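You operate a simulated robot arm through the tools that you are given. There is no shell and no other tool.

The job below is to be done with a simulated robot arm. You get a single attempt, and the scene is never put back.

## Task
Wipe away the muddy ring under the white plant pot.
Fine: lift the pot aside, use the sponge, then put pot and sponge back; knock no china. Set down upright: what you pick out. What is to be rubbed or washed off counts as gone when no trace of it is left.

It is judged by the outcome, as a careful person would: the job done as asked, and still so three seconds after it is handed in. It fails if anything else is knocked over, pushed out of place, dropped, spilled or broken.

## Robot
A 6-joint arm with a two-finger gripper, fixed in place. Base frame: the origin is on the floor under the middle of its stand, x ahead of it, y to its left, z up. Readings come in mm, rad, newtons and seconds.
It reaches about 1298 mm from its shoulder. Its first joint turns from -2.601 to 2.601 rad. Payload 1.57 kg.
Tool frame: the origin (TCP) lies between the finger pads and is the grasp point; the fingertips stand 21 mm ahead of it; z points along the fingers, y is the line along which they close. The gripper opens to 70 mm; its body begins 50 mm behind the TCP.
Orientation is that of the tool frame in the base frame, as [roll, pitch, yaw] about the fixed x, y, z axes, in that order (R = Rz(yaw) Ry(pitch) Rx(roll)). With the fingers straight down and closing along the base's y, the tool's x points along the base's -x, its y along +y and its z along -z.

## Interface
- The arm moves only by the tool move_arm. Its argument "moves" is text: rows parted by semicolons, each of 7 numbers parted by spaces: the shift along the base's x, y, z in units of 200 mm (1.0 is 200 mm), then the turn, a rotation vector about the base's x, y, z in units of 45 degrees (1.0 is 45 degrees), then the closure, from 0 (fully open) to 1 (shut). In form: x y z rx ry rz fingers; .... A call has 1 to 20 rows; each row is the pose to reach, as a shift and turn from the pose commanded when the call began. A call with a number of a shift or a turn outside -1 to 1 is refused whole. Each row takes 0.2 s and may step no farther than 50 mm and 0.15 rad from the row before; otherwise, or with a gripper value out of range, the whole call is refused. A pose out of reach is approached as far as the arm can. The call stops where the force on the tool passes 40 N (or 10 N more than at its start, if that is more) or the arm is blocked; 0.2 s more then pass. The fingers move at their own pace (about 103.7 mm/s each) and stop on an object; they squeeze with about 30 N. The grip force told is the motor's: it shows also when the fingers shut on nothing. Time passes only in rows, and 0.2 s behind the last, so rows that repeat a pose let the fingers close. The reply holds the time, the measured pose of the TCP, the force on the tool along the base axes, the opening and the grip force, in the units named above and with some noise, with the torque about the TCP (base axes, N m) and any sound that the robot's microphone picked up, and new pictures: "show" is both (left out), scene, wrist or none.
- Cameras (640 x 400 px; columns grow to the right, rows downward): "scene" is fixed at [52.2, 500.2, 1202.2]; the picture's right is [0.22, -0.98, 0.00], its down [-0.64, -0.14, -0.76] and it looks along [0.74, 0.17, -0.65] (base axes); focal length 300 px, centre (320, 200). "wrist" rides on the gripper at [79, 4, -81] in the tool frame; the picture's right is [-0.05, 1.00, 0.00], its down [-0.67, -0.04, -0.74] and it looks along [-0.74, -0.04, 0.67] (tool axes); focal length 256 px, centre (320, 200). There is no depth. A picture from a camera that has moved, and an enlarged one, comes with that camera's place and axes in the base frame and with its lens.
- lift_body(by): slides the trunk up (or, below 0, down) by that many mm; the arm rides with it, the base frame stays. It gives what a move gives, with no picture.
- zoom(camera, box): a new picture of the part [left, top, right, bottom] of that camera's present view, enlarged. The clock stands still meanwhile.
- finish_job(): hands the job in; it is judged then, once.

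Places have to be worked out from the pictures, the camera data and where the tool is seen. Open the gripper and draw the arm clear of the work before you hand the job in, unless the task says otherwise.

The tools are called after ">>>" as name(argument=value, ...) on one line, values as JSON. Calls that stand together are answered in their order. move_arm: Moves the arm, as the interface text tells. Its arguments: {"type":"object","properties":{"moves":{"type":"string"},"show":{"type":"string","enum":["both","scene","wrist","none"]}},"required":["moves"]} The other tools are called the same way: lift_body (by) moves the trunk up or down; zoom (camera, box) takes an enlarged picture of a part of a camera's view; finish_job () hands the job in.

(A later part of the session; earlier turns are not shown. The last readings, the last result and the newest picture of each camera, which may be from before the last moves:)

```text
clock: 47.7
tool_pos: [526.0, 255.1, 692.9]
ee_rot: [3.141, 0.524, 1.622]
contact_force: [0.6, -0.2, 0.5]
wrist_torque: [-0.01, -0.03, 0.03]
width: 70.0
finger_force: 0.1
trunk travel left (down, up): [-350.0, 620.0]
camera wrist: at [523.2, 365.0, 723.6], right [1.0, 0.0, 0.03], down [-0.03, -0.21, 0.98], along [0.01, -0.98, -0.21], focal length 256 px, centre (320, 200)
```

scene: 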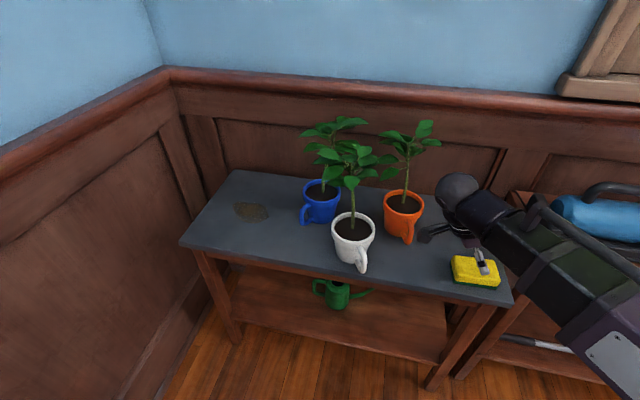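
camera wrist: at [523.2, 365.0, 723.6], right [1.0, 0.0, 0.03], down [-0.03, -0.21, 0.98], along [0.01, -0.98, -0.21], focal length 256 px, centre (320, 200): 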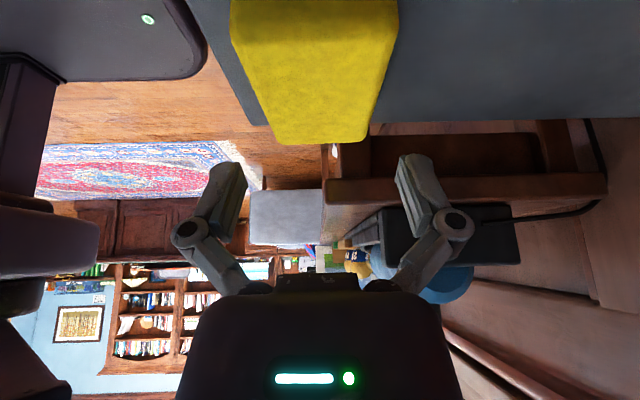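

The sponge is centred between the fingers, with its centre line at x ≈ 526 and about 7–10 mm clearance each side. I'll add a small yaw correction and lower around it, watching the force.

>>> move_arm(moves="0 0.01 0 0 0 0.025 0", show="none")

>>> lift_body(by=-20)

>>> lift_body(by=-13)

>>> move_arm(moves="0 0 0 0 0 0 0", show="both")

```text
clock: 48.1
tool_pos: [524.6, 257.9, 694.9]
ee_rot: [3.14, 0.523, 1.641]
contact_force: [-1.2, -0.8, 0.3]
wrist_torque: [-0.03, -0.01, 0.0]
width: 69.9
finger_force: 0.0
trunk travel left (down, up): [-350.0, 620.0]
```

```text
clock: 48.8
tool_pos: [525.0, 258.2, 672.8]
ee_rot: [3.141, 0.524, 1.641]
contact_force: [-0.6, -0.2, -0.6]
wrist_torque: [-0.02, 0.01, -0.01]
width: 70.1
finger_force: 0.0
trunk travel left (down, up): [-330.0, 640.0]
```

```text
clock: 49.4
tool_pos: [525.2, 257.3, 660.0]
ee_rot: [-3.142, 0.523, 1.64]
contact_force: [-1.3, -0.3, 0.4]
wrist_torque: [0.0, -0.03, -0.03]
width: 70.1
finger_force: 0.0
trunk travel left (down, up): [-317.0, 653.0]
```

```text
clock: 49.8
tool_pos: [525.1, 257.7, 661.7]
ee_rot: [-3.141, 0.525, 1.641]
contact_force: [0.2, 0.2, 0.3]
wrist_torque: [0.0, 0.0, -0.01]
width: 70.1
finger_force: 0.1
trunk travel left (down, up): [-317.0, 653.0]
camera wrist: at [521.1, 366.7, 690.6], right [1.0, 0.02, 0.03], down [-0.02, -0.21, 0.98], along [0.03, -0.98, -0.21], focal length 256 px, centre (320, 200)
```

scene: 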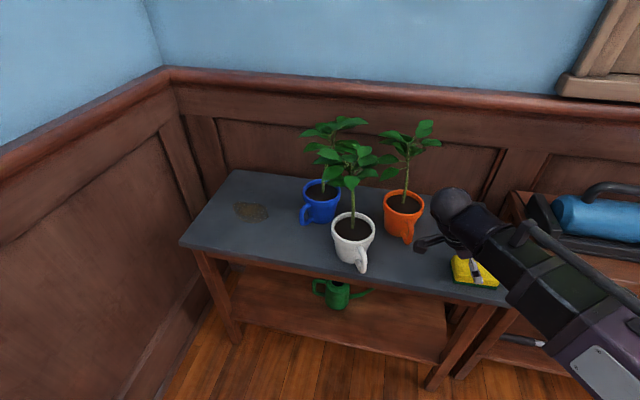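
wrist: 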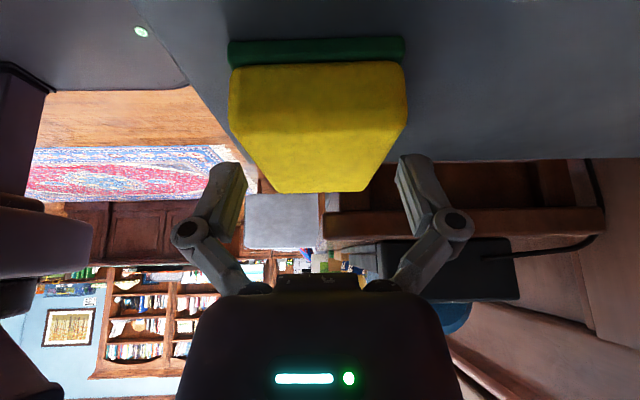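

The fingers straddle the sponge evenly, with the green base on the table at z ≈ 629 and the top at about 655. I'll lower 4 mm more and close on it.

>>> lift_body(by=-4)

>>> move_arm(moves="0 0 0 0 0 0 0.2; 0 0 0 0 0 0 0.35; 0 0 0 0 0 0 0.6; 0 0 0 0 0 0 1; 0 0 0 0 0 0 1; 0 0 0 0 0 0 1", show="both")

```text
clock: 50.3
tool_pos: [525.7, 257.5, 657.1]
ee_rot: [-3.141, 0.523, 1.641]
contact_force: [0.4, 0.0, 0.0]
wrist_torque: [-0.02, -0.01, -0.01]
width: 70.0
finger_force: 0.1
trunk travel left (down, up): [-313.0, 657.0]
```

```text
clock: 51.7
tool_pos: [524.9, 257.6, 656.5]
ee_rot: [3.139, 0.524, 1.642]
contact_force: [1.9, 1.1, 9.5]
wrist_torque: [-0.08, -0.1, -0.04]
width: 59.0
finger_force: 30.0
trunk travel left (down, up): [-313.0, 657.0]
camera wrist: at [520.9, 366.6, 686.9], right [1.0, 0.02, 0.03], down [-0.02, -0.21, 0.98], along [0.03, -0.98, -0.2], focal length 256 px, centre (320, 200)
```

scene: 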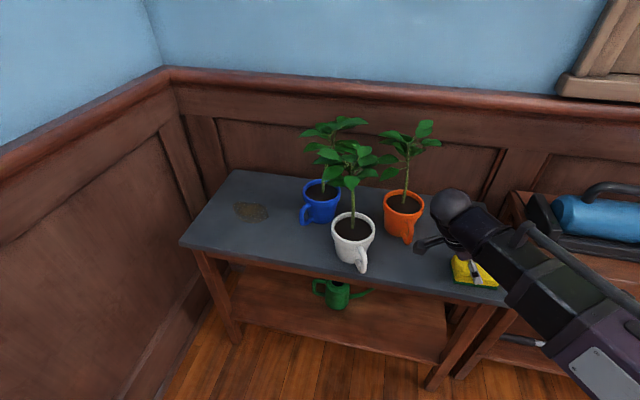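
wrist: 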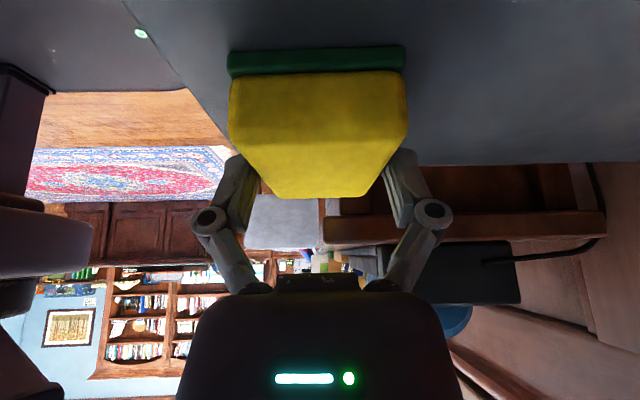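

The sponge is gripped at 59 mm with 30 N. I'll record this pose (524.9, 257.6, 656.5, yaw 1.642) as its home and lift gently.

>>> lift_body(by=20)

>>> move_arm(moves="0 0 0 0 0 0 1; 0 0 0 0 0 0 1", show="wrist")

```text
clock: 52.4
tool_pos: [525.2, 257.8, 676.4]
ee_rot: [-3.141, 0.522, 1.64]
contact_force: [0.4, -0.9, -0.1]
wrist_torque: [-0.04, 0.02, -0.02]
width: 59.2
finger_force: 30.1
trunk travel left (down, up): [-333.0, 637.0]
```

```text
clock: 53.0
tool_pos: [524.6, 257.2, 676.2]
ee_rot: [3.141, 0.523, 1.64]
contact_force: [0.7, 0.7, 0.4]
wrist_torque: [-0.01, -0.02, 0.03]
width: 58.8
finger_force: 30.0
trunk travel left (down, up): [-333.0, 637.0]
camera wrist: at [521.1, 366.7, 706.6], right [1.0, 0.02, 0.03], down [-0.02, -0.21, 0.98], along [0.03, -0.98, -0.21], focal length 256 px, centre (320, 200)
```

wrist: 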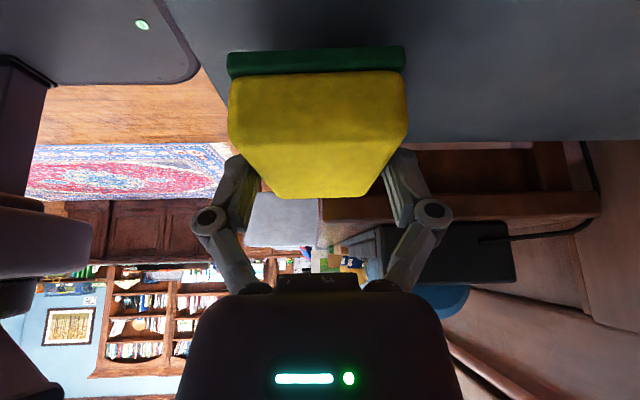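

The sponge is held firmly and its base plane is unchanged. I'll raise well above the plants, then swing left along the front while yawing the tool back to heading 0 for wiping.

>>> lift_body(by=300)

>>> move_arm(moves="-0.079 0.136 0 0 0 0.159 1; -0.158 0.272 0 0 0 0.319 1; -0.238 0.408 0 0 0 0.478 1; -0.317 0.543 0 0 0 0.637 1; -0.396 0.679 0 0 0 0.797 1; -0.475 0.815 0 0 0 0.956 1", show="none")

>>> move_arm(moves="0 0.167 0 0 0 0.159 1; 0 0.333 0 0 0 0.319 1; 0 0.5 0 0 0 0.478 1; 0 0.667 0 0 0 0.637 1; 0 0.833 0 0 0 0.797 1; 0 1 0 0 0 0.956 1", show="both")

```text
clock: 56.0
tool_pos: [525.4, 257.4, 976.3]
ee_rot: [-3.141, 0.524, 1.642]
contact_force: [-0.4, 0.8, -0.1]
wrist_torque: [-0.03, -0.01, -0.01]
width: 58.7
finger_force: 29.9
trunk travel left (down, up): [-633.0, 337.0]
```

```text
clock: 57.4
tool_pos: [429.8, 421.0, 976.6]
ee_rot: [3.141, 0.525, 2.394]
contact_force: [0.7, 0.0, -1.7]
wrist_torque: [-0.01, -0.03, -0.02]
width: 59.1
finger_force: 30.0
trunk travel left (down, up): [-633.0, 337.0]
```

```text
clock: 58.8
tool_pos: [429.2, 620.1, 976.9]
ee_rot: [-3.141, 0.525, -3.139]
contact_force: [0.3, 0.1, 0.0]
wrist_torque: [0.0, 0.0, -0.01]
width: 59.2
finger_force: 30.1
trunk travel left (down, up): [-633.0, 337.0]
camera wrist: at [319.6, 624.0, 1006.4], right [0.04, 1.0, 0.03], down [0.2, -0.03, 0.98], along [0.98, -0.04, -0.21], focal length 256 px, centre (320, 200)
```

scene: 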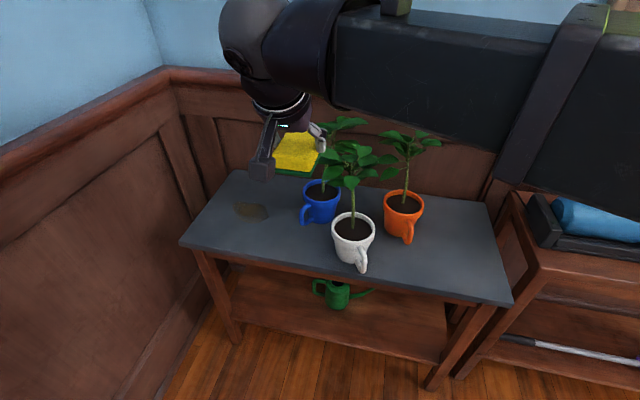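
wrist: 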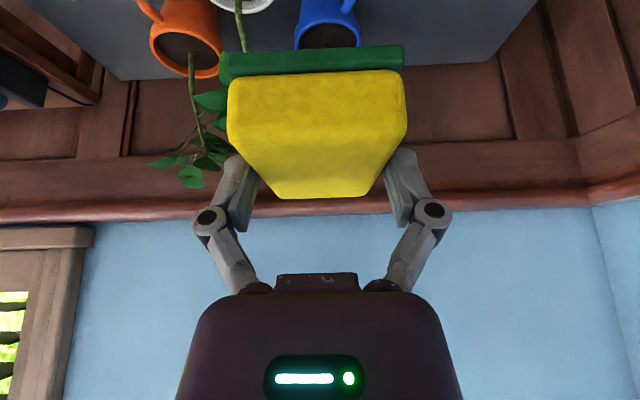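

The sponge is secure at heading 0. I'll continue left to y ≈ 800, then forward over the stain, still high.

>>> move_arm(moves="0 0.2 0 0 0 0 1; 0 0.4 0 0 0 0 1; 0 0.6 0 0 0 0 1; 0 0.8 0 0 0 0 1; 0.05 1 0 0 0 0 1; 0.2 1 0 0 0 0 1; 0.4 1 0 0 0 0 1; 0.6 1 0 0 0 0 1; 0.8 1 0 0 0 0 1; 0.92 1 0 0 0 0 1", show="both")

```text
clock: 61.0
tool_pos: [616.1, 822.2, 975.3]
ee_rot: [3.141, 0.524, -3.141]
contact_force: [-0.2, -0.1, -0.1]
wrist_torque: [-0.01, 0.02, 0.03]
width: 59.0
finger_force: 30.5
trunk travel left (down, up): [-633.0, 337.0]
camera wrist: at [505.4, 825.8, 1006.4], right [0.04, 1.0, 0.03], down [0.2, -0.04, 0.98], along [0.98, -0.04, -0.21], focal length 256 px, centre (320, 200)
```

scene: 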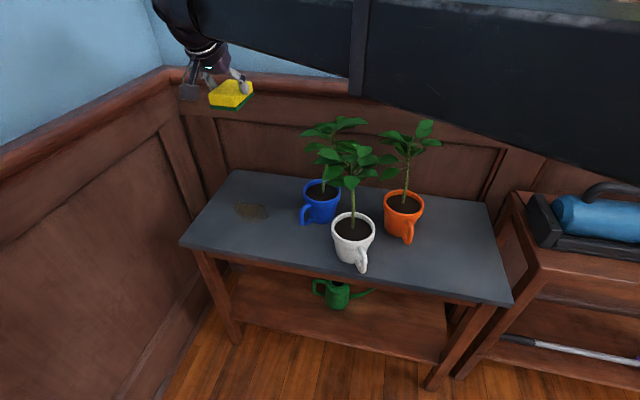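
wrist: 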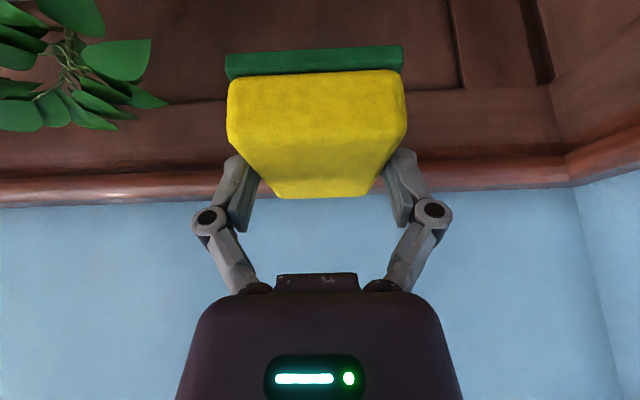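

The sponge is over the stain and the beam line clears the blue plant by a wide margin. I'll lower until the sponge is just above the table, then check the view.

>>> lift_body(by=-200)

>>> lift_body(by=-108)

>>> move_arm(moves="0 0 0 0 0 0 1", show="both")

```text
clock: 63.2
tool_pos: [615.6, 820.5, 776.3]
ee_rot: [-3.141, 0.526, 3.14]
contact_force: [-0.5, 0.2, 0.3]
wrist_torque: [-0.04, 0.03, 0.02]
width: 58.9
finger_force: 30.2
trunk travel left (down, up): [-433.0, 537.0]
```

```text
clock: 64.6
tool_pos: [614.6, 822.5, 668.4]
ee_rot: [-3.14, 0.525, -3.14]
contact_force: [-0.3, -0.4, -0.8]
wrist_torque: [0.02, -0.01, 0.0]
width: 58.9
finger_force: 30.4
trunk travel left (down, up): [-325.0, 645.0]
```

```text
clock: 65.0
tool_pos: [615.3, 821.2, 668.6]
ee_rot: [-3.141, 0.525, 3.141]
contact_force: [-0.4, 0.1, -0.8]
wrist_torque: [-0.01, 0.0, -0.05]
width: 59.0
finger_force: 30.7
trunk travel left (down, up): [-325.0, 645.0]
camera wrist: at [505.1, 825.4, 698.5], right [0.05, 1.0, 0.03], down [0.2, -0.04, 0.98], along [0.98, -0.04, -0.2], focal length 256 px, centre (320, 200)
```

scene: 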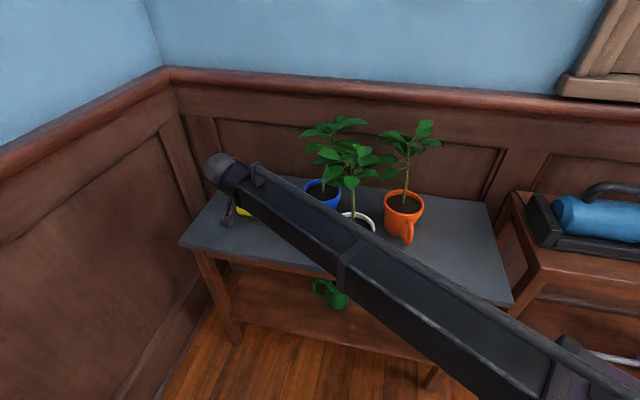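
wrist: 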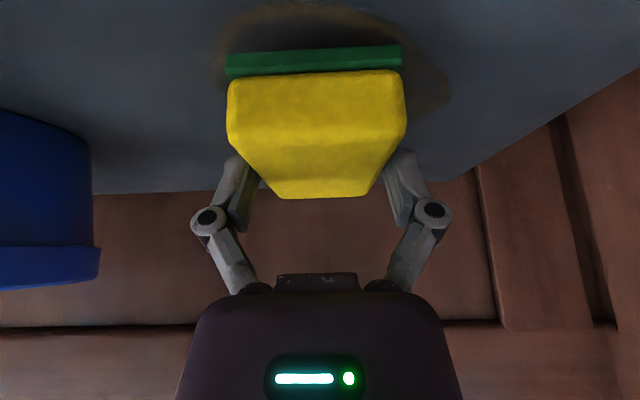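

The sponge hovers about 12 mm above the stain, whose front edge is at x ≈ 567 and which spans y ≈ 775–889. I'll lower to contact and press lightly, checking the force.

>>> lift_body(by=-11)

>>> lift_body(by=-2)

```text
clock: 65.5
tool_pos: [614.6, 821.2, 657.4]
ee_rot: [3.141, 0.524, 3.14]
contact_force: [-0.3, -0.9, 0.3]
wrist_torque: [-0.01, 0.01, -0.03]
width: 58.9
finger_force: 29.4
trunk travel left (down, up): [-314.0, 656.0]
```

```text
clock: 66.1
tool_pos: [615.1, 819.7, 656.8]
ee_rot: [3.14, 0.527, 3.14]
contact_force: [1.1, 2.3, 11.8]
wrist_torque: [0.37, -0.07, 0.02]
width: 58.8
finger_force: 30.0
trunk travel left (down, up): [-312.0, 658.0]
```

Contact force is about 12 N, a good wiping pressure. I'll scrub back and forth in y over the whole stain with overlapping lanes in x.

>>> move_arm(moves="0 -0.1 0 0 0 0 1; 0 -0.2 0 0 0 0 1; 0 -0.1 0 0 0 0 1; 0 0 0 0 0 0 1; 0 0.1 0 0 0 0 1; 0 0.2 0 0 0 0 1; 0 0.32 0 0 0 0 1; -0.07 0.32 0 0 0 0 1; -0.07 0.2 0 0 0 0 1; -0.07 0.1 0 0 0 0 1; -0.07 0 0 0 0 0 1; -0.07 -0.1 0 0 0 0 1; -0.07 -0.2 0 0 0 0 1; 0.07 -0.2 0 0 0 0 1; 0.07 -0.1 0 0 0 0 1; 0.07 0 0 0 0 0 1; 0.07 0.1 0 0 0 0 1; 0.07 0.2 0 0 0 0 1; 0.07 0.32 0 0 0 0 1; 0 0.32 0 0 0 0 1", show="both")

```text
clock: 70.3
tool_pos: [615.1, 887.4, 657.0]
ee_rot: [3.137, 0.527, -3.141]
contact_force: [5.4, 3.6, 11.8]
wrist_torque: [0.06, -0.14, -0.01]
width: 59.2
finger_force: 30.8
trunk travel left (down, up): [-312.0, 658.0]
camera wrist: at [505.0, 890.4, 686.5], right [0.04, 1.0, 0.03], down [0.2, -0.04, 0.98], along [0.98, -0.04, -0.2], focal length 256 px, centre (320, 200)
```

scene: 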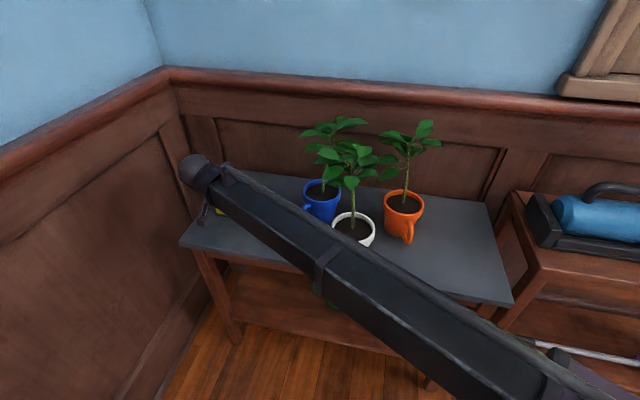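
wrist: 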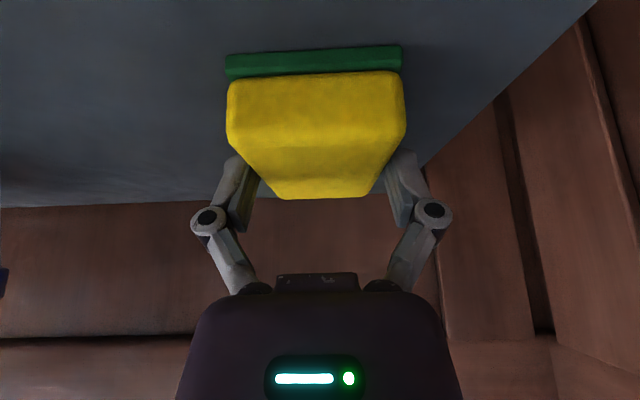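

The visible table to the right of the sponge already looks clean. I'll zoom the wrist view to search for leftovers before continuing.

>>> zoom(camera="wrist", box=[0, 0, 240, 210])

>>> zoom(camera="wrist", box=[200, 0, 500, 180])

```text
1.90 times, centred on (120, 105) of wrist
camera zoom: at [505.0, 890.4, 686.5], right [0.04, 1.0, 0.03], down [0.2, -0.04, 0.98], along [0.98, -0.04, -0.2], focal length 488 px, centre (701, 381)
```

zoom: 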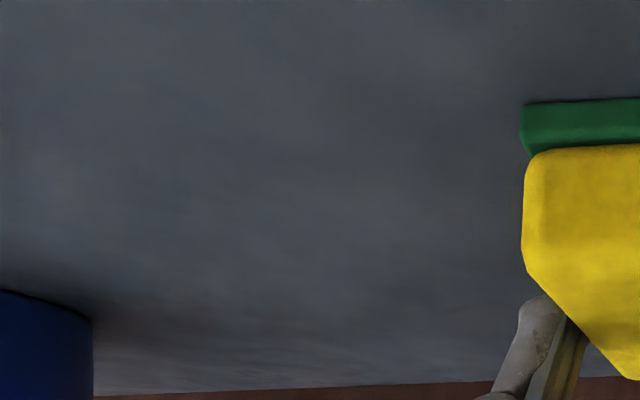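

```text
2.13 times, centred on (350, 90) of wrist
camera zoom: at [505.0, 890.4, 686.5], right [0.04, 1.0, 0.03], down [0.2, -0.04, 0.98], along [0.98, -0.04, -0.2], focal length 546 px, centre (256, 435)
```

zoom: 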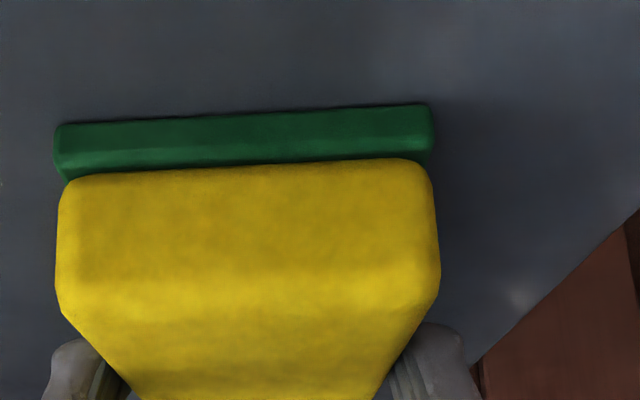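

No trace is visible there. I'll do a second, wider pass over the whole area to be sure of the margins, then lift and inspect.

>>> move_arm(moves="-0.11 0 0 0 0 0 1; -0.11 -0.12 0 0 0 0 1; -0.11 -0.24 0 0 0 0 1; -0.11 -0.36 0 0 0 0 1; -0.11 -0.48 0 0 0 0 1; -0.11 -0.57 0 0 0 0 1; 0.02 -0.57 0 0 0 0 1; 0.15 -0.57 0 0 0 0 1; 0.15 -0.45 0 0 0 0 1; 0.15 -0.33 0 0 0 0 1; 0.15 -0.21 0 0 0 0 1; 0.15 -0.1 0 0 0 0 1; 0.15 0 0 0 0 0 1; 0.02 0 0 0 0 0 1; 0.02 -0.12 0 0 0 0 1; 0.02 -0.24 0 0 0 0 1; 0.02 -0.36 0 0 0 0 1; 0.02 -0.48 0 0 0 0 1; 0.02 -0.57 0 0 0 0 1; 0.02 -0.4 0 0 0 0 1", show="none")

>>> lift_body(by=310)

>>> move_arm(moves="0 0 0 0 0 0 1", show="both")

>>> zoom(camera="scene", box=[205, 175, 305, 245])

```text
clock: 74.5
tool_pos: [619.5, 803.8, 656.8]
ee_rot: [-3.14, 0.524, 3.141]
contact_force: [-0.6, -6.4, 7.7]
wrist_torque: [-0.09, -0.11, -0.14]
width: 58.8
finger_force: 30.2
trunk travel left (down, up): [-312.0, 658.0]
```

```text
clock: 77.5
tool_pos: [619.2, 805.1, 965.1]
ee_rot: [-3.141, 0.524, -3.142]
contact_force: [0.4, -0.1, -1.2]
wrist_torque: [-0.02, -0.02, -0.02]
width: 58.9
finger_force: 30.2
trunk travel left (down, up): [-622.0, 348.0]
```

```text
clock: 78.0
tool_pos: [618.8, 805.9, 965.3]
ee_rot: [3.14, 0.523, 3.141]
contact_force: [-0.4, -0.6, -1.2]
wrist_torque: [0.03, 0.02, -0.02]
width: 59.3
finger_force: 30.3
trunk travel left (down, up): [-622.0, 348.0]
camera wrist: at [508.8, 809.5, 995.5], right [0.05, 1.0, 0.03], down [0.2, -0.04, 0.98], along [0.98, -0.04, -0.21], focal length 256 px, centre (320, 200)
```

scene: 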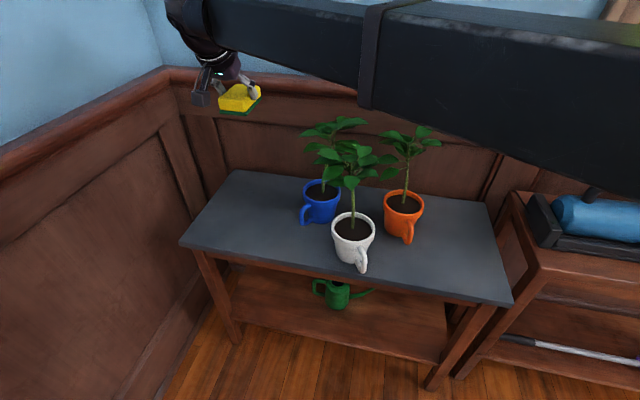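
wrist: 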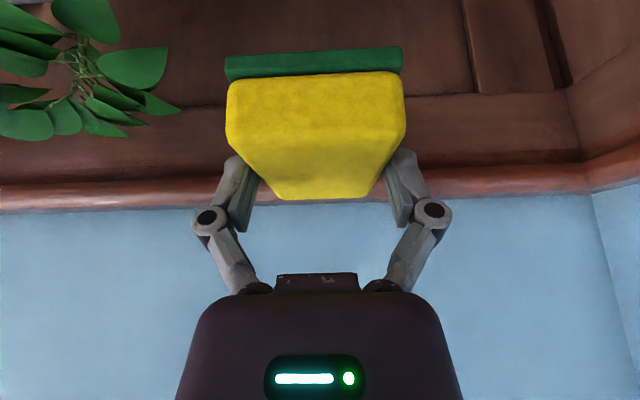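

```text
5.71 times, centred on (255, 210) of scene
camera zoom: at [52.2, 500.2, 1202.2], right [0.22, -0.98, 0.0], down [-0.64, -0.14, -0.76], along [0.74, 0.17, -0.65], focal length 1714 px, centre (691, 143)
```

zoom: 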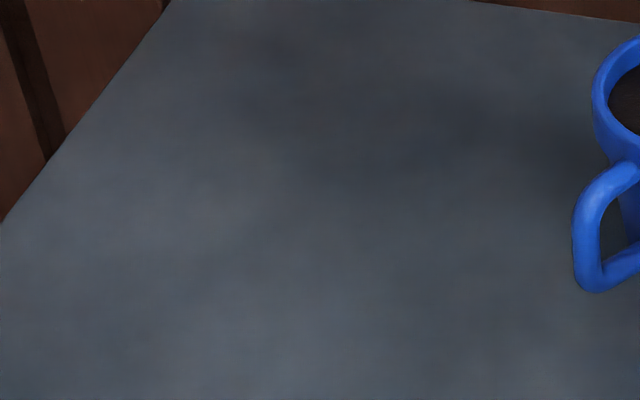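

The stain is completely gone. Now I'll take the sponge back along the same route: pull back, move right along the front, and yaw the tool back to the pick-up heading.

>>> move_arm(moves="-0.2 0 0 0 0 0 1; -0.4 0 0 0 0 0 1; -0.6 0 0 0 0 0 1; -0.8 0 0 0 0 0 1; -0.945 0 0 0 0 0 1; -0.945 -0.2 0 0 0 0 1; -0.945 -0.4 0 0 0 0 1; -0.945 -0.6 0 0 0 0 1; -0.945 -0.8 0 0 0 0 1; -0.945 -0.93 0 0 0 0 1", show="none")

>>> move_arm(moves="0 -0.167 0 0 0 -0.159 1; 0 -0.333 0 0 0 -0.319 1; 0 -0.5 0 0 0 -0.478 1; 0 -0.667 0 0 0 -0.637 1; 0 -0.833 0 0 0 -0.797 1; 0 -1 0 0 0 -0.956 1", show="none")

>>> move_arm(moves="0.079 -0.136 0 0 0 -0.159 1; 0.158 -0.272 0 0 0 -0.319 1; 0.238 -0.408 0 0 0 -0.478 1; 0.317 -0.543 0 0 0 -0.637 1; 0.396 -0.679 0 0 0 -0.797 1; 0.475 -0.815 0 0 0 -0.956 1", show="both")

```text
clock: 80.2
tool_pos: [428.2, 619.2, 965.4]
ee_rot: [3.14, 0.523, -3.14]
contact_force: [0.2, 0.4, 0.9]
wrist_torque: [0.01, 0.03, -0.01]
width: 58.7
finger_force: 30.7
trunk travel left (down, up): [-622.0, 348.0]
```

```text
clock: 81.5
tool_pos: [429.9, 418.2, 966.2]
ee_rot: [3.141, 0.525, 2.389]
contact_force: [0.2, 0.6, -0.4]
wrist_torque: [-0.01, -0.02, 0.0]
width: 58.8
finger_force: 30.0
trunk travel left (down, up): [-622.0, 348.0]
```

```text
clock: 83.0
tool_pos: [524.4, 256.4, 966.3]
ee_rot: [3.141, 0.523, 1.639]
contact_force: [-0.8, 0.0, 0.6]
wrist_torque: [-0.01, 0.03, 0.0]
width: 58.8
finger_force: 29.8
trunk travel left (down, up): [-622.0, 348.0]
camera wrist: at [520.4, 365.3, 995.5], right [1.0, 0.02, 0.03], down [-0.02, -0.21, 0.98], along [0.03, -0.98, -0.21], focal length 256 px, centre (320, 200)
```

scene: 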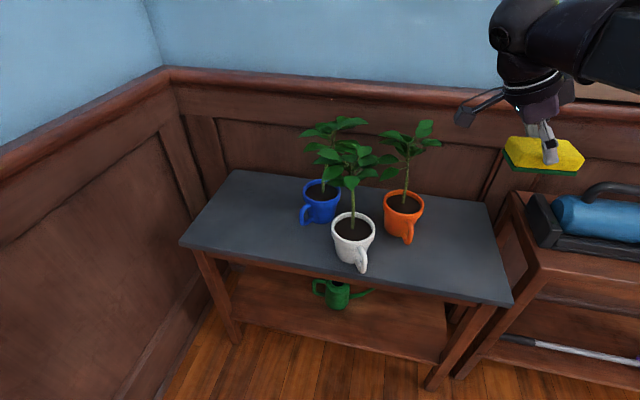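
wrist: 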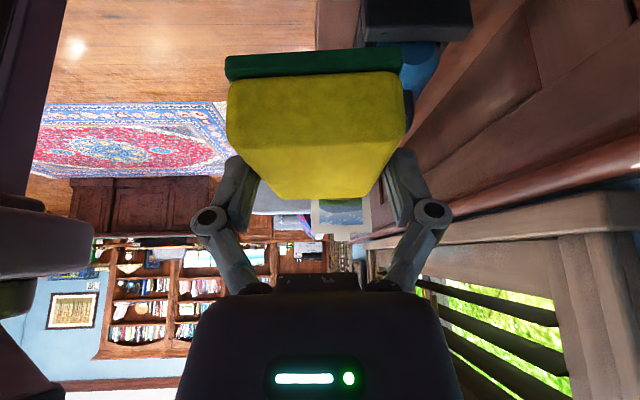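

I'm back over the sponge's home at (524.4, 256.4). After a 1 mm correction I'll lower it to the table.

>>> move_arm(moves="0.003 0.006 0 0 0 0.004 1; 0.003 0.006 0 0 0 0.004 1", show="none")

>>> lift_body(by=-200)

>>> lift_body(by=-100)

>>> lift_body(by=-8)

```text
clock: 83.5
tool_pos: [524.8, 257.9, 965.6]
ee_rot: [-3.142, 0.524, 1.644]
contact_force: [-0.4, -0.1, 0.1]
wrist_torque: [0.0, 0.03, 0.01]
width: 59.0
finger_force: 29.9
trunk travel left (down, up): [-622.0, 348.0]
```

```text
clock: 85.7
tool_pos: [524.3, 258.1, 765.9]
ee_rot: [-3.14, 0.524, 1.643]
contact_force: [0.0, 0.1, -0.6]
wrist_torque: [-0.01, 0.01, -0.02]
width: 58.9
finger_force: 29.9
trunk travel left (down, up): [-422.0, 548.0]
```

```text
clock: 87.0
tool_pos: [524.8, 256.4, 666.9]
ee_rot: [3.142, 0.524, 1.645]
contact_force: [0.6, -0.2, 0.2]
wrist_torque: [-0.01, -0.01, -0.02]
width: 59.1
finger_force: 29.8
trunk travel left (down, up): [-322.0, 648.0]
```

```text
clock: 87.6
tool_pos: [525.5, 258.3, 657.6]
ee_rot: [-3.141, 0.523, 1.644]
contact_force: [1.0, -0.4, 0.3]
wrist_torque: [0.01, 0.0, 0.01]
width: 59.0
finger_force: 29.4
trunk travel left (down, up): [-314.0, 656.0]
```

Just above the table now (trunk −314, contact was at −313). I'll lower the last millimetre and check the force before releasing.

>>> lift_body(by=-1)

>>> move_arm(moves="0 0 0 0 0 0 1", show="wrist")

```text
clock: 88.1
tool_pos: [523.6, 257.0, 656.3]
ee_rot: [-3.141, 0.523, 1.645]
contact_force: [0.8, 0.3, 0.9]
wrist_torque: [-0.06, -0.01, 0.0]
width: 58.5
finger_force: 29.9
trunk travel left (down, up): [-313.0, 657.0]
```

```text
clock: 88.5
tool_pos: [525.7, 257.0, 656.2]
ee_rot: [-3.14, 0.524, 1.644]
contact_force: [1.5, -1.2, 1.0]
wrist_torque: [-0.02, -0.02, 0.02]
width: 58.6
finger_force: 30.5
trunk travel left (down, up): [-313.0, 657.0]
camera wrist: at [520.4, 366.8, 686.6], right [1.0, 0.03, 0.03], down [-0.02, -0.21, 0.98], along [0.03, -0.98, -0.21], focal length 256 px, centre (320, 200)
```

wrist: 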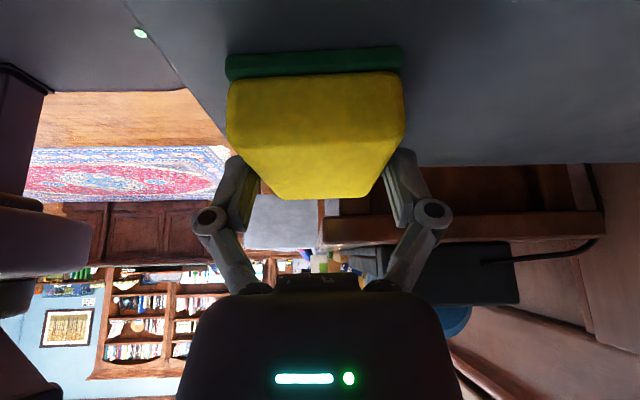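

It's just touching. I'll lower one more millimetre, open the fingers, and check that the sponge stays put before rising.

>>> lift_body(by=-0.7)

>>> move_arm(moves="0 0 0 0 0 0 0.12; 0 0 0 0 0 0 0.06; 0 0 0 0 0 0 0; 0 0 0 0 0 0 0", show="wrist")

```text
clock: 89.0
tool_pos: [524.9, 256.8, 656.7]
ee_rot: [3.14, 0.524, 1.642]
contact_force: [1.8, 2.4, 11.6]
wrist_torque: [-0.02, -0.03, 0.03]
width: 59.0
finger_force: 29.9
trunk travel left (down, up): [-312.0, 658.0]
```

```text
clock: 90.0
tool_pos: [525.2, 258.6, 655.3]
ee_rot: [3.141, 0.525, 1.644]
contact_force: [0.0, 0.2, 0.4]
wrist_torque: [0.0, 0.0, 0.03]
width: 69.7
finger_force: 0.2
trunk travel left (down, up): [-312.0, 658.0]
camera wrist: at [520.4, 366.9, 685.9], right [1.0, 0.03, 0.03], down [-0.02, -0.21, 0.98], along [0.03, -0.98, -0.21], focal length 256 px, centre (320, 200)
```

wrist: 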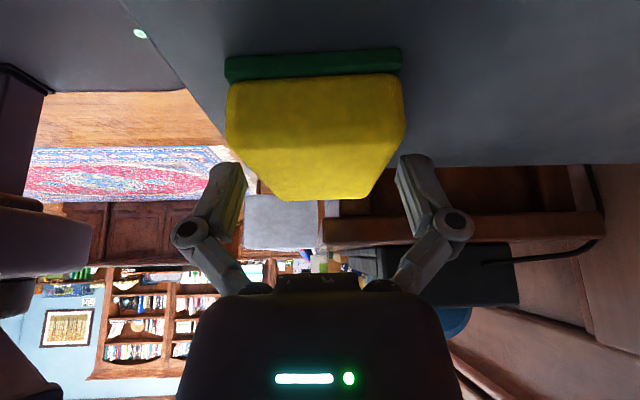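

The sponge is released at its home spot. I'll rise straight up, then turn the gripper back to the handle-grasp orientation in three stages while returning toward the white pot.

>>> lift_body(by=245)

>>> move_arm(moves="-0.031 0.059 0 -0.0071 -0.0125 0.1383 0; -0.063 0.118 0 -0.0142 -0.0249 0.2766 0; -0.094 0.178 0 -0.0213 -0.0374 0.415 0; -0.125 0.237 0 -0.0283 -0.0498 0.5533 0; -0.157 0.296 0 -0.0354 -0.0623 0.6916 0; -0.188 0.355 0 -0.0425 -0.0747 0.8299 0", show="scene")

>>> move_arm(moves="-0.031 0.059 0 -0.0071 -0.0125 0.1383 0; -0.063 0.118 0 -0.0142 -0.0249 0.2766 0; -0.094 0.178 0 -0.0213 -0.0374 0.415 0; -0.125 0.237 0 -0.0283 -0.0498 0.5533 0; -0.157 0.296 0 -0.0354 -0.0623 0.6916 0; -0.188 0.355 0 -0.0425 -0.0747 0.8299 0", show="none")

>>> move_arm(moves="-0.031 0.059 0 -0.0071 -0.0125 0.1383 0; -0.063 0.118 0 -0.0142 -0.0249 0.2766 0; -0.094 0.178 0 -0.0213 -0.0374 0.415 0; -0.125 0.237 0 -0.0283 -0.0498 0.5533 0; -0.157 0.296 0 -0.0354 -0.0623 0.6916 0; -0.188 0.355 0 -0.0425 -0.0747 0.8299 0", show="both")

```text
clock: 92.6
tool_pos: [523.9, 256.4, 901.6]
ee_rot: [3.141, 0.522, 1.644]
contact_force: [-0.4, 0.6, -0.2]
wrist_torque: [0.02, 0.01, 0.01]
width: 69.8
finger_force: 0.1
trunk travel left (down, up): [-557.0, 413.0]
```

```text
clock: 94.0
tool_pos: [486.6, 329.4, 905.9]
ee_rot: [3.092, 0.575, 2.271]
contact_force: [0.1, 0.2, -0.3]
wrist_torque: [0.01, -0.01, -0.03]
width: 70.1
finger_force: 0.0
out of reach, approached as far as the arm can: row 5, 6
trunk travel left (down, up): [-557.0, 413.0]
```

scene: 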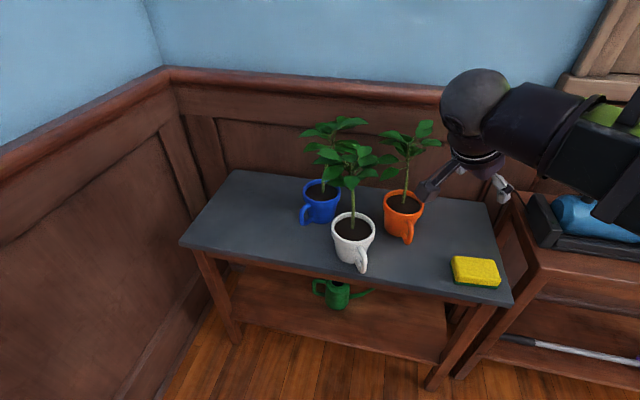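

```text
clock: 95.4
tool_pos: [450.3, 398.8, 912.8]
ee_rot: [3.092, 0.642, 2.924]
contact_force: [0.0, -0.1, 0.2]
wrist_torque: [0.01, 0.01, -0.02]
width: 70.2
finger_force: 0.0
out of reach, approached as far as the arm can: row 3, 4, 5, 6
trunk travel left (down, up): [-557.0, 413.0]
```

```text
clock: 96.8
tool_pos: [412.6, 470.7, 918.9]
ee_rot: [-3.14, 0.694, -2.676]
contact_force: [0.4, 0.7, 0.1]
wrist_torque: [-0.02, -0.03, 0.01]
width: 70.1
finger_force: 0.0
out of reach, approached as far as the arm can: row 2, 3, 4, 5, 6
trunk travel left (down, up): [-557.0, 413.0]
camera wrist: at [308.5, 424.0, 930.0], right [-0.41, 0.91, 0.03], down [0.05, -0.02, 1.0], along [0.91, 0.41, -0.04], focal length 256 px, centre (320, 200)
```

scene: 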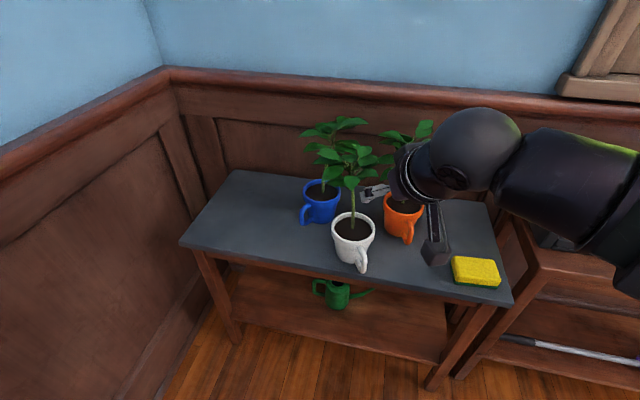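
wrist: 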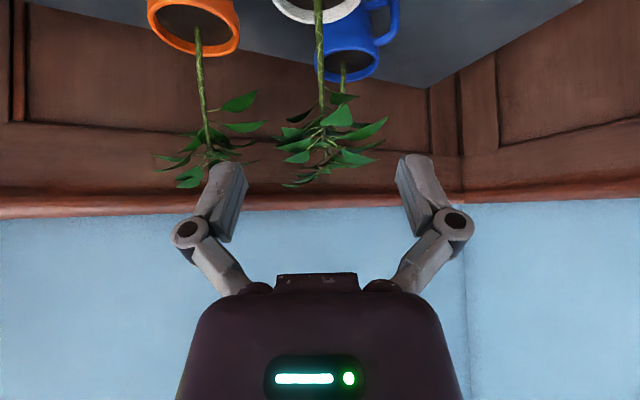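

The sponge sits back at its place and the gripper is again in the handle-grasp orientation at (412.6, 470.7). I'll lower in front of the table to handle height and check the alignment.

>>> lift_body(by=-200)

>>> lift_body(by=-47)

>>> move_arm(moves="0 0 0 0 0 0 0", show="both")

```text
clock: 99.0
tool_pos: [412.2, 471.1, 717.7]
ee_rot: [3.141, 0.694, -2.678]
contact_force: [0.3, 0.6, -0.4]
wrist_torque: [0.05, -0.04, -0.02]
width: 69.7
finger_force: 0.1
trunk travel left (down, up): [-357.0, 613.0]
```

```text
clock: 99.8
tool_pos: [412.2, 470.6, 672.0]
ee_rot: [-3.141, 0.697, -2.68]
contact_force: [-0.5, 0.6, -0.5]
wrist_torque: [0.04, 0.0, 0.0]
width: 70.1
finger_force: 0.0
trunk travel left (down, up): [-310.0, 660.0]
```

```text
clock: 100.2
tool_pos: [412.7, 471.2, 671.3]
ee_rot: [3.141, 0.694, -2.68]
contact_force: [-0.8, -0.1, 0.4]
wrist_torque: [-0.02, -0.02, -0.01]
width: 69.9
finger_force: 0.0
trunk travel left (down, up): [-310.0, 660.0]
camera wrist: at [308.5, 424.1, 683.1], right [-0.41, 0.91, 0.03], down [0.05, -0.02, 1.0], along [0.91, 0.41, -0.04], focal length 256 px, centre (320, 200)
```

scene: 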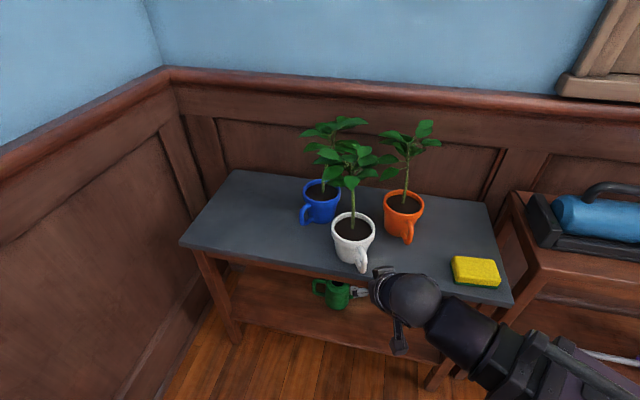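
wrist: 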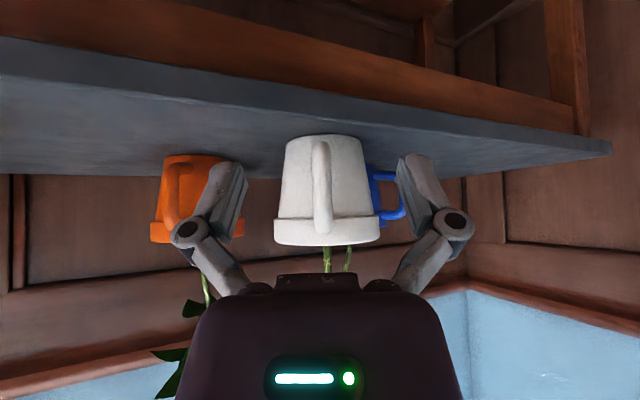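

The handle is aligned at u ≈ 321 between the fingers. I'll advance to the release pose (460.5, 494.2) and close.

>>> move_arm(moves="0.08 0.038 0 0 0 0 0; 0.16 0.077 0 0 0 0 0; 0.239 0.115 0 0 0 0 0; 0.239 0.115 0 0 0 0 0", show="wrist")

```text
clock: 101.2
tool_pos: [459.0, 493.6, 672.3]
ee_rot: [-3.141, 0.695, -2.68]
contact_force: [0.4, -0.6, 0.4]
wrist_torque: [0.01, 0.0, 0.02]
width: 70.1
finger_force: 0.1
trunk travel left (down, up): [-310.0, 660.0]
camera wrist: at [356.1, 447.0, 683.0], right [-0.41, 0.91, 0.03], down [0.05, -0.02, 1.0], along [0.91, 0.41, -0.04], focal length 256 px, centre (320, 200)
```

wrist: 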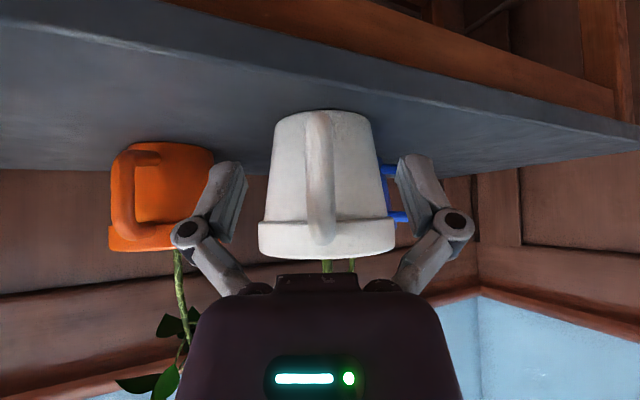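

This matches the original grasp view, so I'll close on the handle and lift slightly.

>>> move_arm(moves="0 0 0 0 0 0 0.5; 0 0 0 0 0 0 0.7; 0 0 0 0 0 0 0.8; 0 0 0 0 0 0 1; 0 0 0 0 0 0 1; 0 0 0 0 0 0 1", show="none")

>>> lift_body(by=15)

>>> move_arm(moves="0 0 0 0 0 0 1", show="both")

```text
clock: 102.6
tool_pos: [460.0, 493.9, 672.2]
ee_rot: [-3.141, 0.695, -2.679]
contact_force: [-1.1, -0.5, 0.3]
wrist_torque: [-0.01, -0.04, -0.01]
width: 12.1
finger_force: 30.1
trunk travel left (down, up): [-310.0, 660.0]
```

```text
clock: 103.3
tool_pos: [459.8, 494.2, 685.1]
ee_rot: [-3.141, 0.694, -2.678]
contact_force: [0.5, 0.5, -5.9]
wrist_torque: [-0.19, 0.43, 0.0]
width: 12.0
finger_force: 29.6
trunk travel left (down, up): [-325.0, 645.0]
```

```text
clock: 103.7
tool_pos: [459.2, 493.5, 686.6]
ee_rot: [3.141, 0.691, -2.68]
contact_force: [-0.3, 0.3, -5.6]
wrist_torque: [-0.22, 0.45, -0.01]
width: 11.9
finger_force: 30.2
trunk travel left (down, up): [-325.0, 645.0]
camera wrist: at [356.1, 447.2, 697.7], right [-0.41, 0.91, 0.03], down [0.05, -0.02, 1.0], along [0.91, 0.41, -0.04], focal length 256 px, centre (320, 200)
```

scene: 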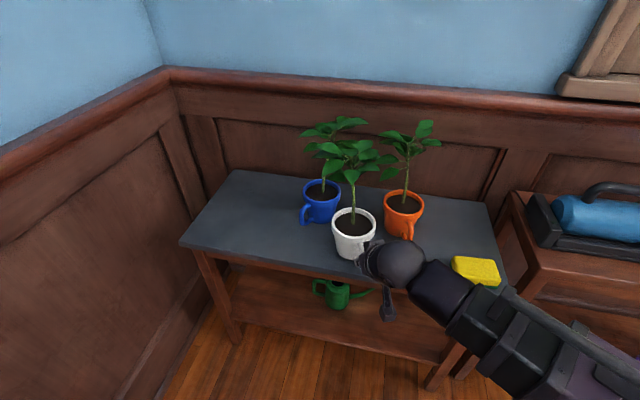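
wrist: 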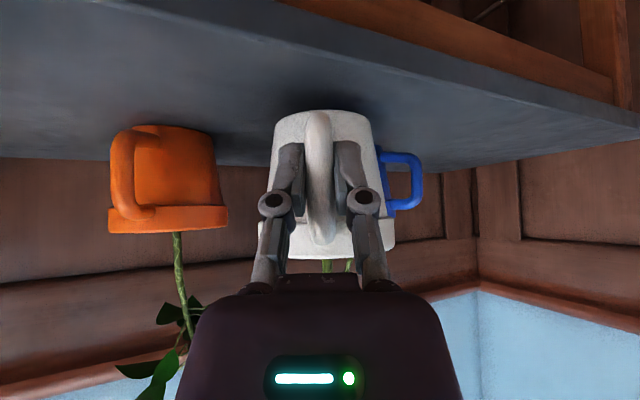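

The pot is held and level again. I'll raise it 60 mm more and retrace the path along the front of the table to its original place.

>>> lift_body(by=60)

>>> move_arm(moves="-0.03 0.02 0 0 0 0 1; -0.08 0.06 0 0 0 0 1; -0.13 0.11 0 0 0 0 1; -0.17 0.15 0 0 0 0 1; -0.2 0.185 0 0 0 0 1", show="none")

>>> move_arm(moves="0 0.04 0 0 0 0 1; 0 0.1 0 0 0 0 1; 0 0.19 0 0 0 0 1; 0 0.29 0 0 0 0 1; 0 0.39 0 0 0 0 1; 0 0.49 0 0 0 0 1; 0 0.59 0 0 0 0 1; 0 0.69 0 0 0 0 1; 0 0.79 0 0 0 0 1; 0 0.88 0 0 0 0 1; 0 0.95 0 0 0 0 1; 0 0.99 0 0 0 0 1", show="both")

```text
clock: 104.7
tool_pos: [460.2, 493.5, 746.7]
ee_rot: [3.141, 0.693, -2.677]
contact_force: [0.9, 0.3, -5.6]
wrist_torque: [-0.22, 0.45, 0.01]
width: 12.0
finger_force: 30.5
trunk travel left (down, up): [-385.0, 585.0]
```

```text
clock: 105.9
tool_pos: [420.6, 530.9, 746.2]
ee_rot: [-3.142, 0.695, -2.679]
contact_force: [-0.6, 0.1, -6.0]
wrist_torque: [-0.18, 0.43, 0.01]
width: 11.9
finger_force: 29.5
trunk travel left (down, up): [-385.0, 585.0]
```

```text
clock: 108.5
tool_pos: [419.3, 728.9, 746.6]
ee_rot: [-3.141, 0.694, -2.676]
contact_force: [-0.7, -0.2, -6.0]
wrist_torque: [-0.22, 0.44, -0.03]
width: 11.9
finger_force: 29.9
trunk travel left (down, up): [-385.0, 585.0]
camera wrist: at [315.8, 682.0, 757.6], right [-0.41, 0.91, 0.03], down [0.05, -0.02, 1.0], along [0.91, 0.41, -0.04], focal length 256 px, centre (320, 200)
```

scene: 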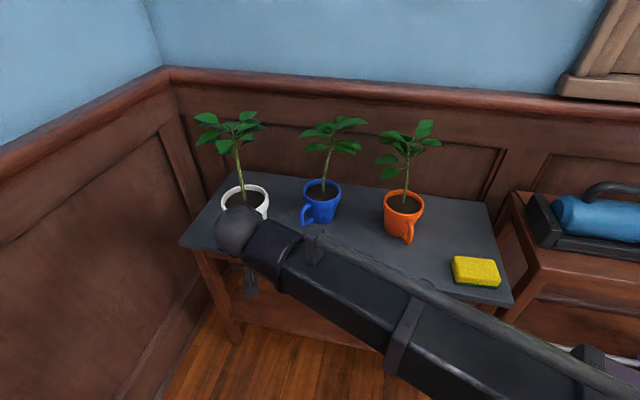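
wrist: 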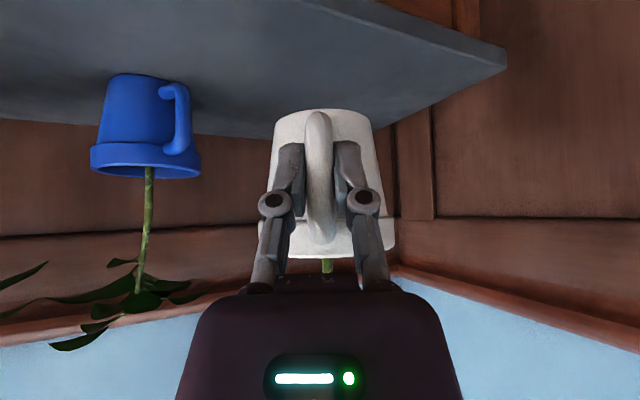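

The pot is in front of its original place and the table under it is clean. I'll move it forward to TCP (573.5, 804), above its old spot.

>>> move_arm(moves="0.03 0.015 0 0 0 0 1; 0.08 0.04 0 0 0 0 1; 0.15 0.075 0 0 0 0 1; 0.24 0.117 0 0 0 0 1; 0.33 0.161 0 0 0 0 1; 0.42 0.205 0 0 0 0 1; 0.51 0.249 0 0 0 0 1; 0.6 0.293 0 0 0 0 1; 0.68 0.332 0 0 0 0 1; 0.74 0.361 0 0 0 0 1; 0.771 0.376 0 0 0 0 1; 0.771 0.376 0 0 0 0 1", show="both")

```text
clock: 111.1
tool_pos: [573.4, 804.2, 746.6]
ee_rot: [-3.141, 0.693, -2.68]
contact_force: [-0.2, 0.1, -5.9]
wrist_torque: [-0.23, 0.47, 0.0]
width: 12.0
finger_force: 29.8
trunk travel left (down, up): [-385.0, 585.0]
camera wrist: at [470.6, 757.3, 757.4], right [-0.41, 0.91, 0.03], down [0.05, -0.02, 1.0], along [0.91, 0.41, -0.04], focal length 256 px, centre (320, 200)
```

scene: 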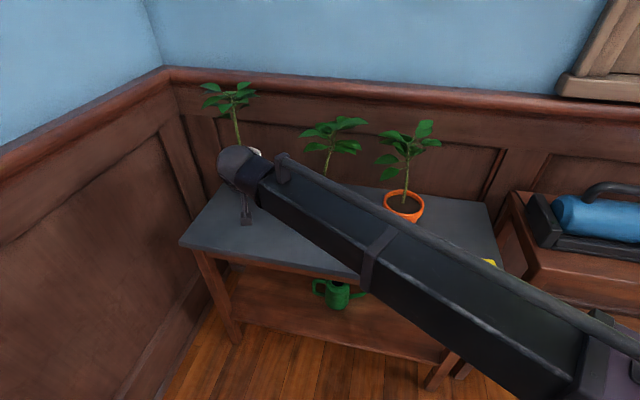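
wrist: 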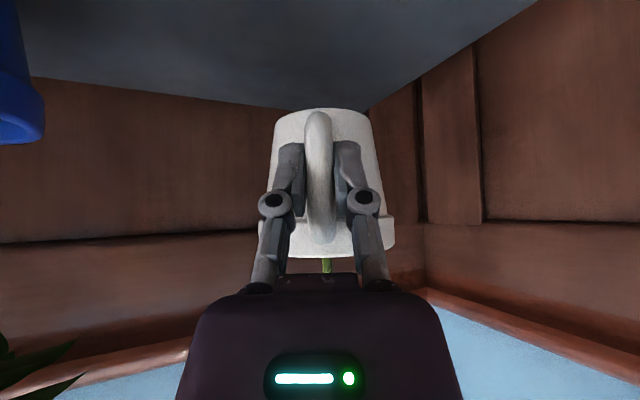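

The pot is above its original spot at TCP (573.4, 804.2). I'll lower it in stages as before.

>>> lift_body(by=-70)

>>> lift_body(by=-3)

>>> lift_body(by=-1)

>>> lift_body(by=-1)

```text
clock: 112.2
tool_pos: [574.2, 804.8, 676.1]
ee_rot: [3.141, 0.693, -2.678]
contact_force: [0.9, 0.4, -6.5]
wrist_torque: [-0.25, 0.46, 0.0]
width: 12.2
finger_force: 29.9
trunk travel left (down, up): [-315.0, 655.0]
```

```text
clock: 112.7
tool_pos: [573.0, 804.9, 673.8]
ee_rot: [-3.141, 0.694, -2.678]
contact_force: [0.9, 0.2, -0.8]
wrist_torque: [0.05, -0.04, 0.02]
width: 11.9
finger_force: 30.4
trunk travel left (down, up): [-312.0, 658.0]
```

```text
clock: 113.2
tool_pos: [573.5, 805.2, 674.4]
ee_rot: [-3.142, 0.697, -2.676]
contact_force: [1.9, 0.5, 4.3]
wrist_torque: [0.35, -0.76, 0.03]
width: 12.0
finger_force: 30.1
trunk travel left (down, up): [-311.0, 659.0]
```

```text
clock: 113.7
tool_pos: [574.8, 803.4, 671.7]
ee_rot: [-3.14, 0.695, -2.678]
contact_force: [1.8, 1.3, 4.0]
wrist_torque: [0.35, -0.8, 0.01]
width: 11.9
finger_force: 30.1
trunk travel left (down, up): [-310.0, 660.0]
```

The pot is resting on the table at the original height. I'll open the fingers and back off along the approach line.

>>> move_arm(moves="0 0 0 0 0 0 0.75; 0 0 0 0 0 0 0.6; 0 0 0 0 0 0 0.3; 0 0 0 0 0 0 0; 0 0 0 0 0 0 0; -0.1 -0.05 0 0 0 0 0; -0.25 -0.125 0 0 0 0 0; -0.45 -0.225 0 0 0 0 0; -0.65 -0.325 0 0 0 0 0", show="both")

```text
clock: 115.7
tool_pos: [443.6, 738.9, 671.1]
ee_rot: [3.141, 0.694, -2.678]
contact_force: [-0.1, 0.3, -1.0]
wrist_torque: [0.01, 0.03, -0.03]
width: 70.2
finger_force: 0.1
trunk travel left (down, up): [-310.0, 660.0]
camera wrist: at [340.8, 691.7, 682.9], right [-0.41, 0.91, 0.03], down [0.05, -0.02, 1.0], along [0.91, 0.41, -0.04], focal length 256 px, centre (320, 200)
```

scene: 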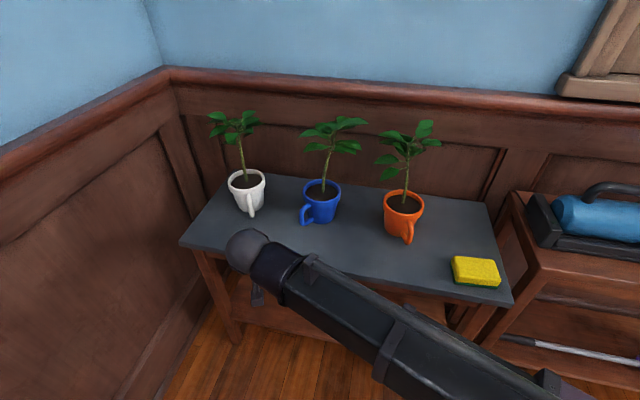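
wrist: 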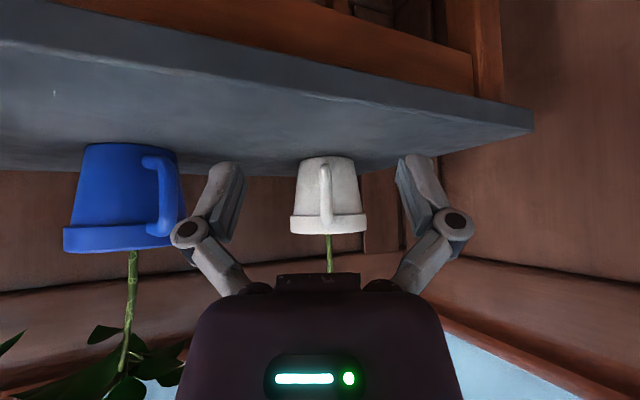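

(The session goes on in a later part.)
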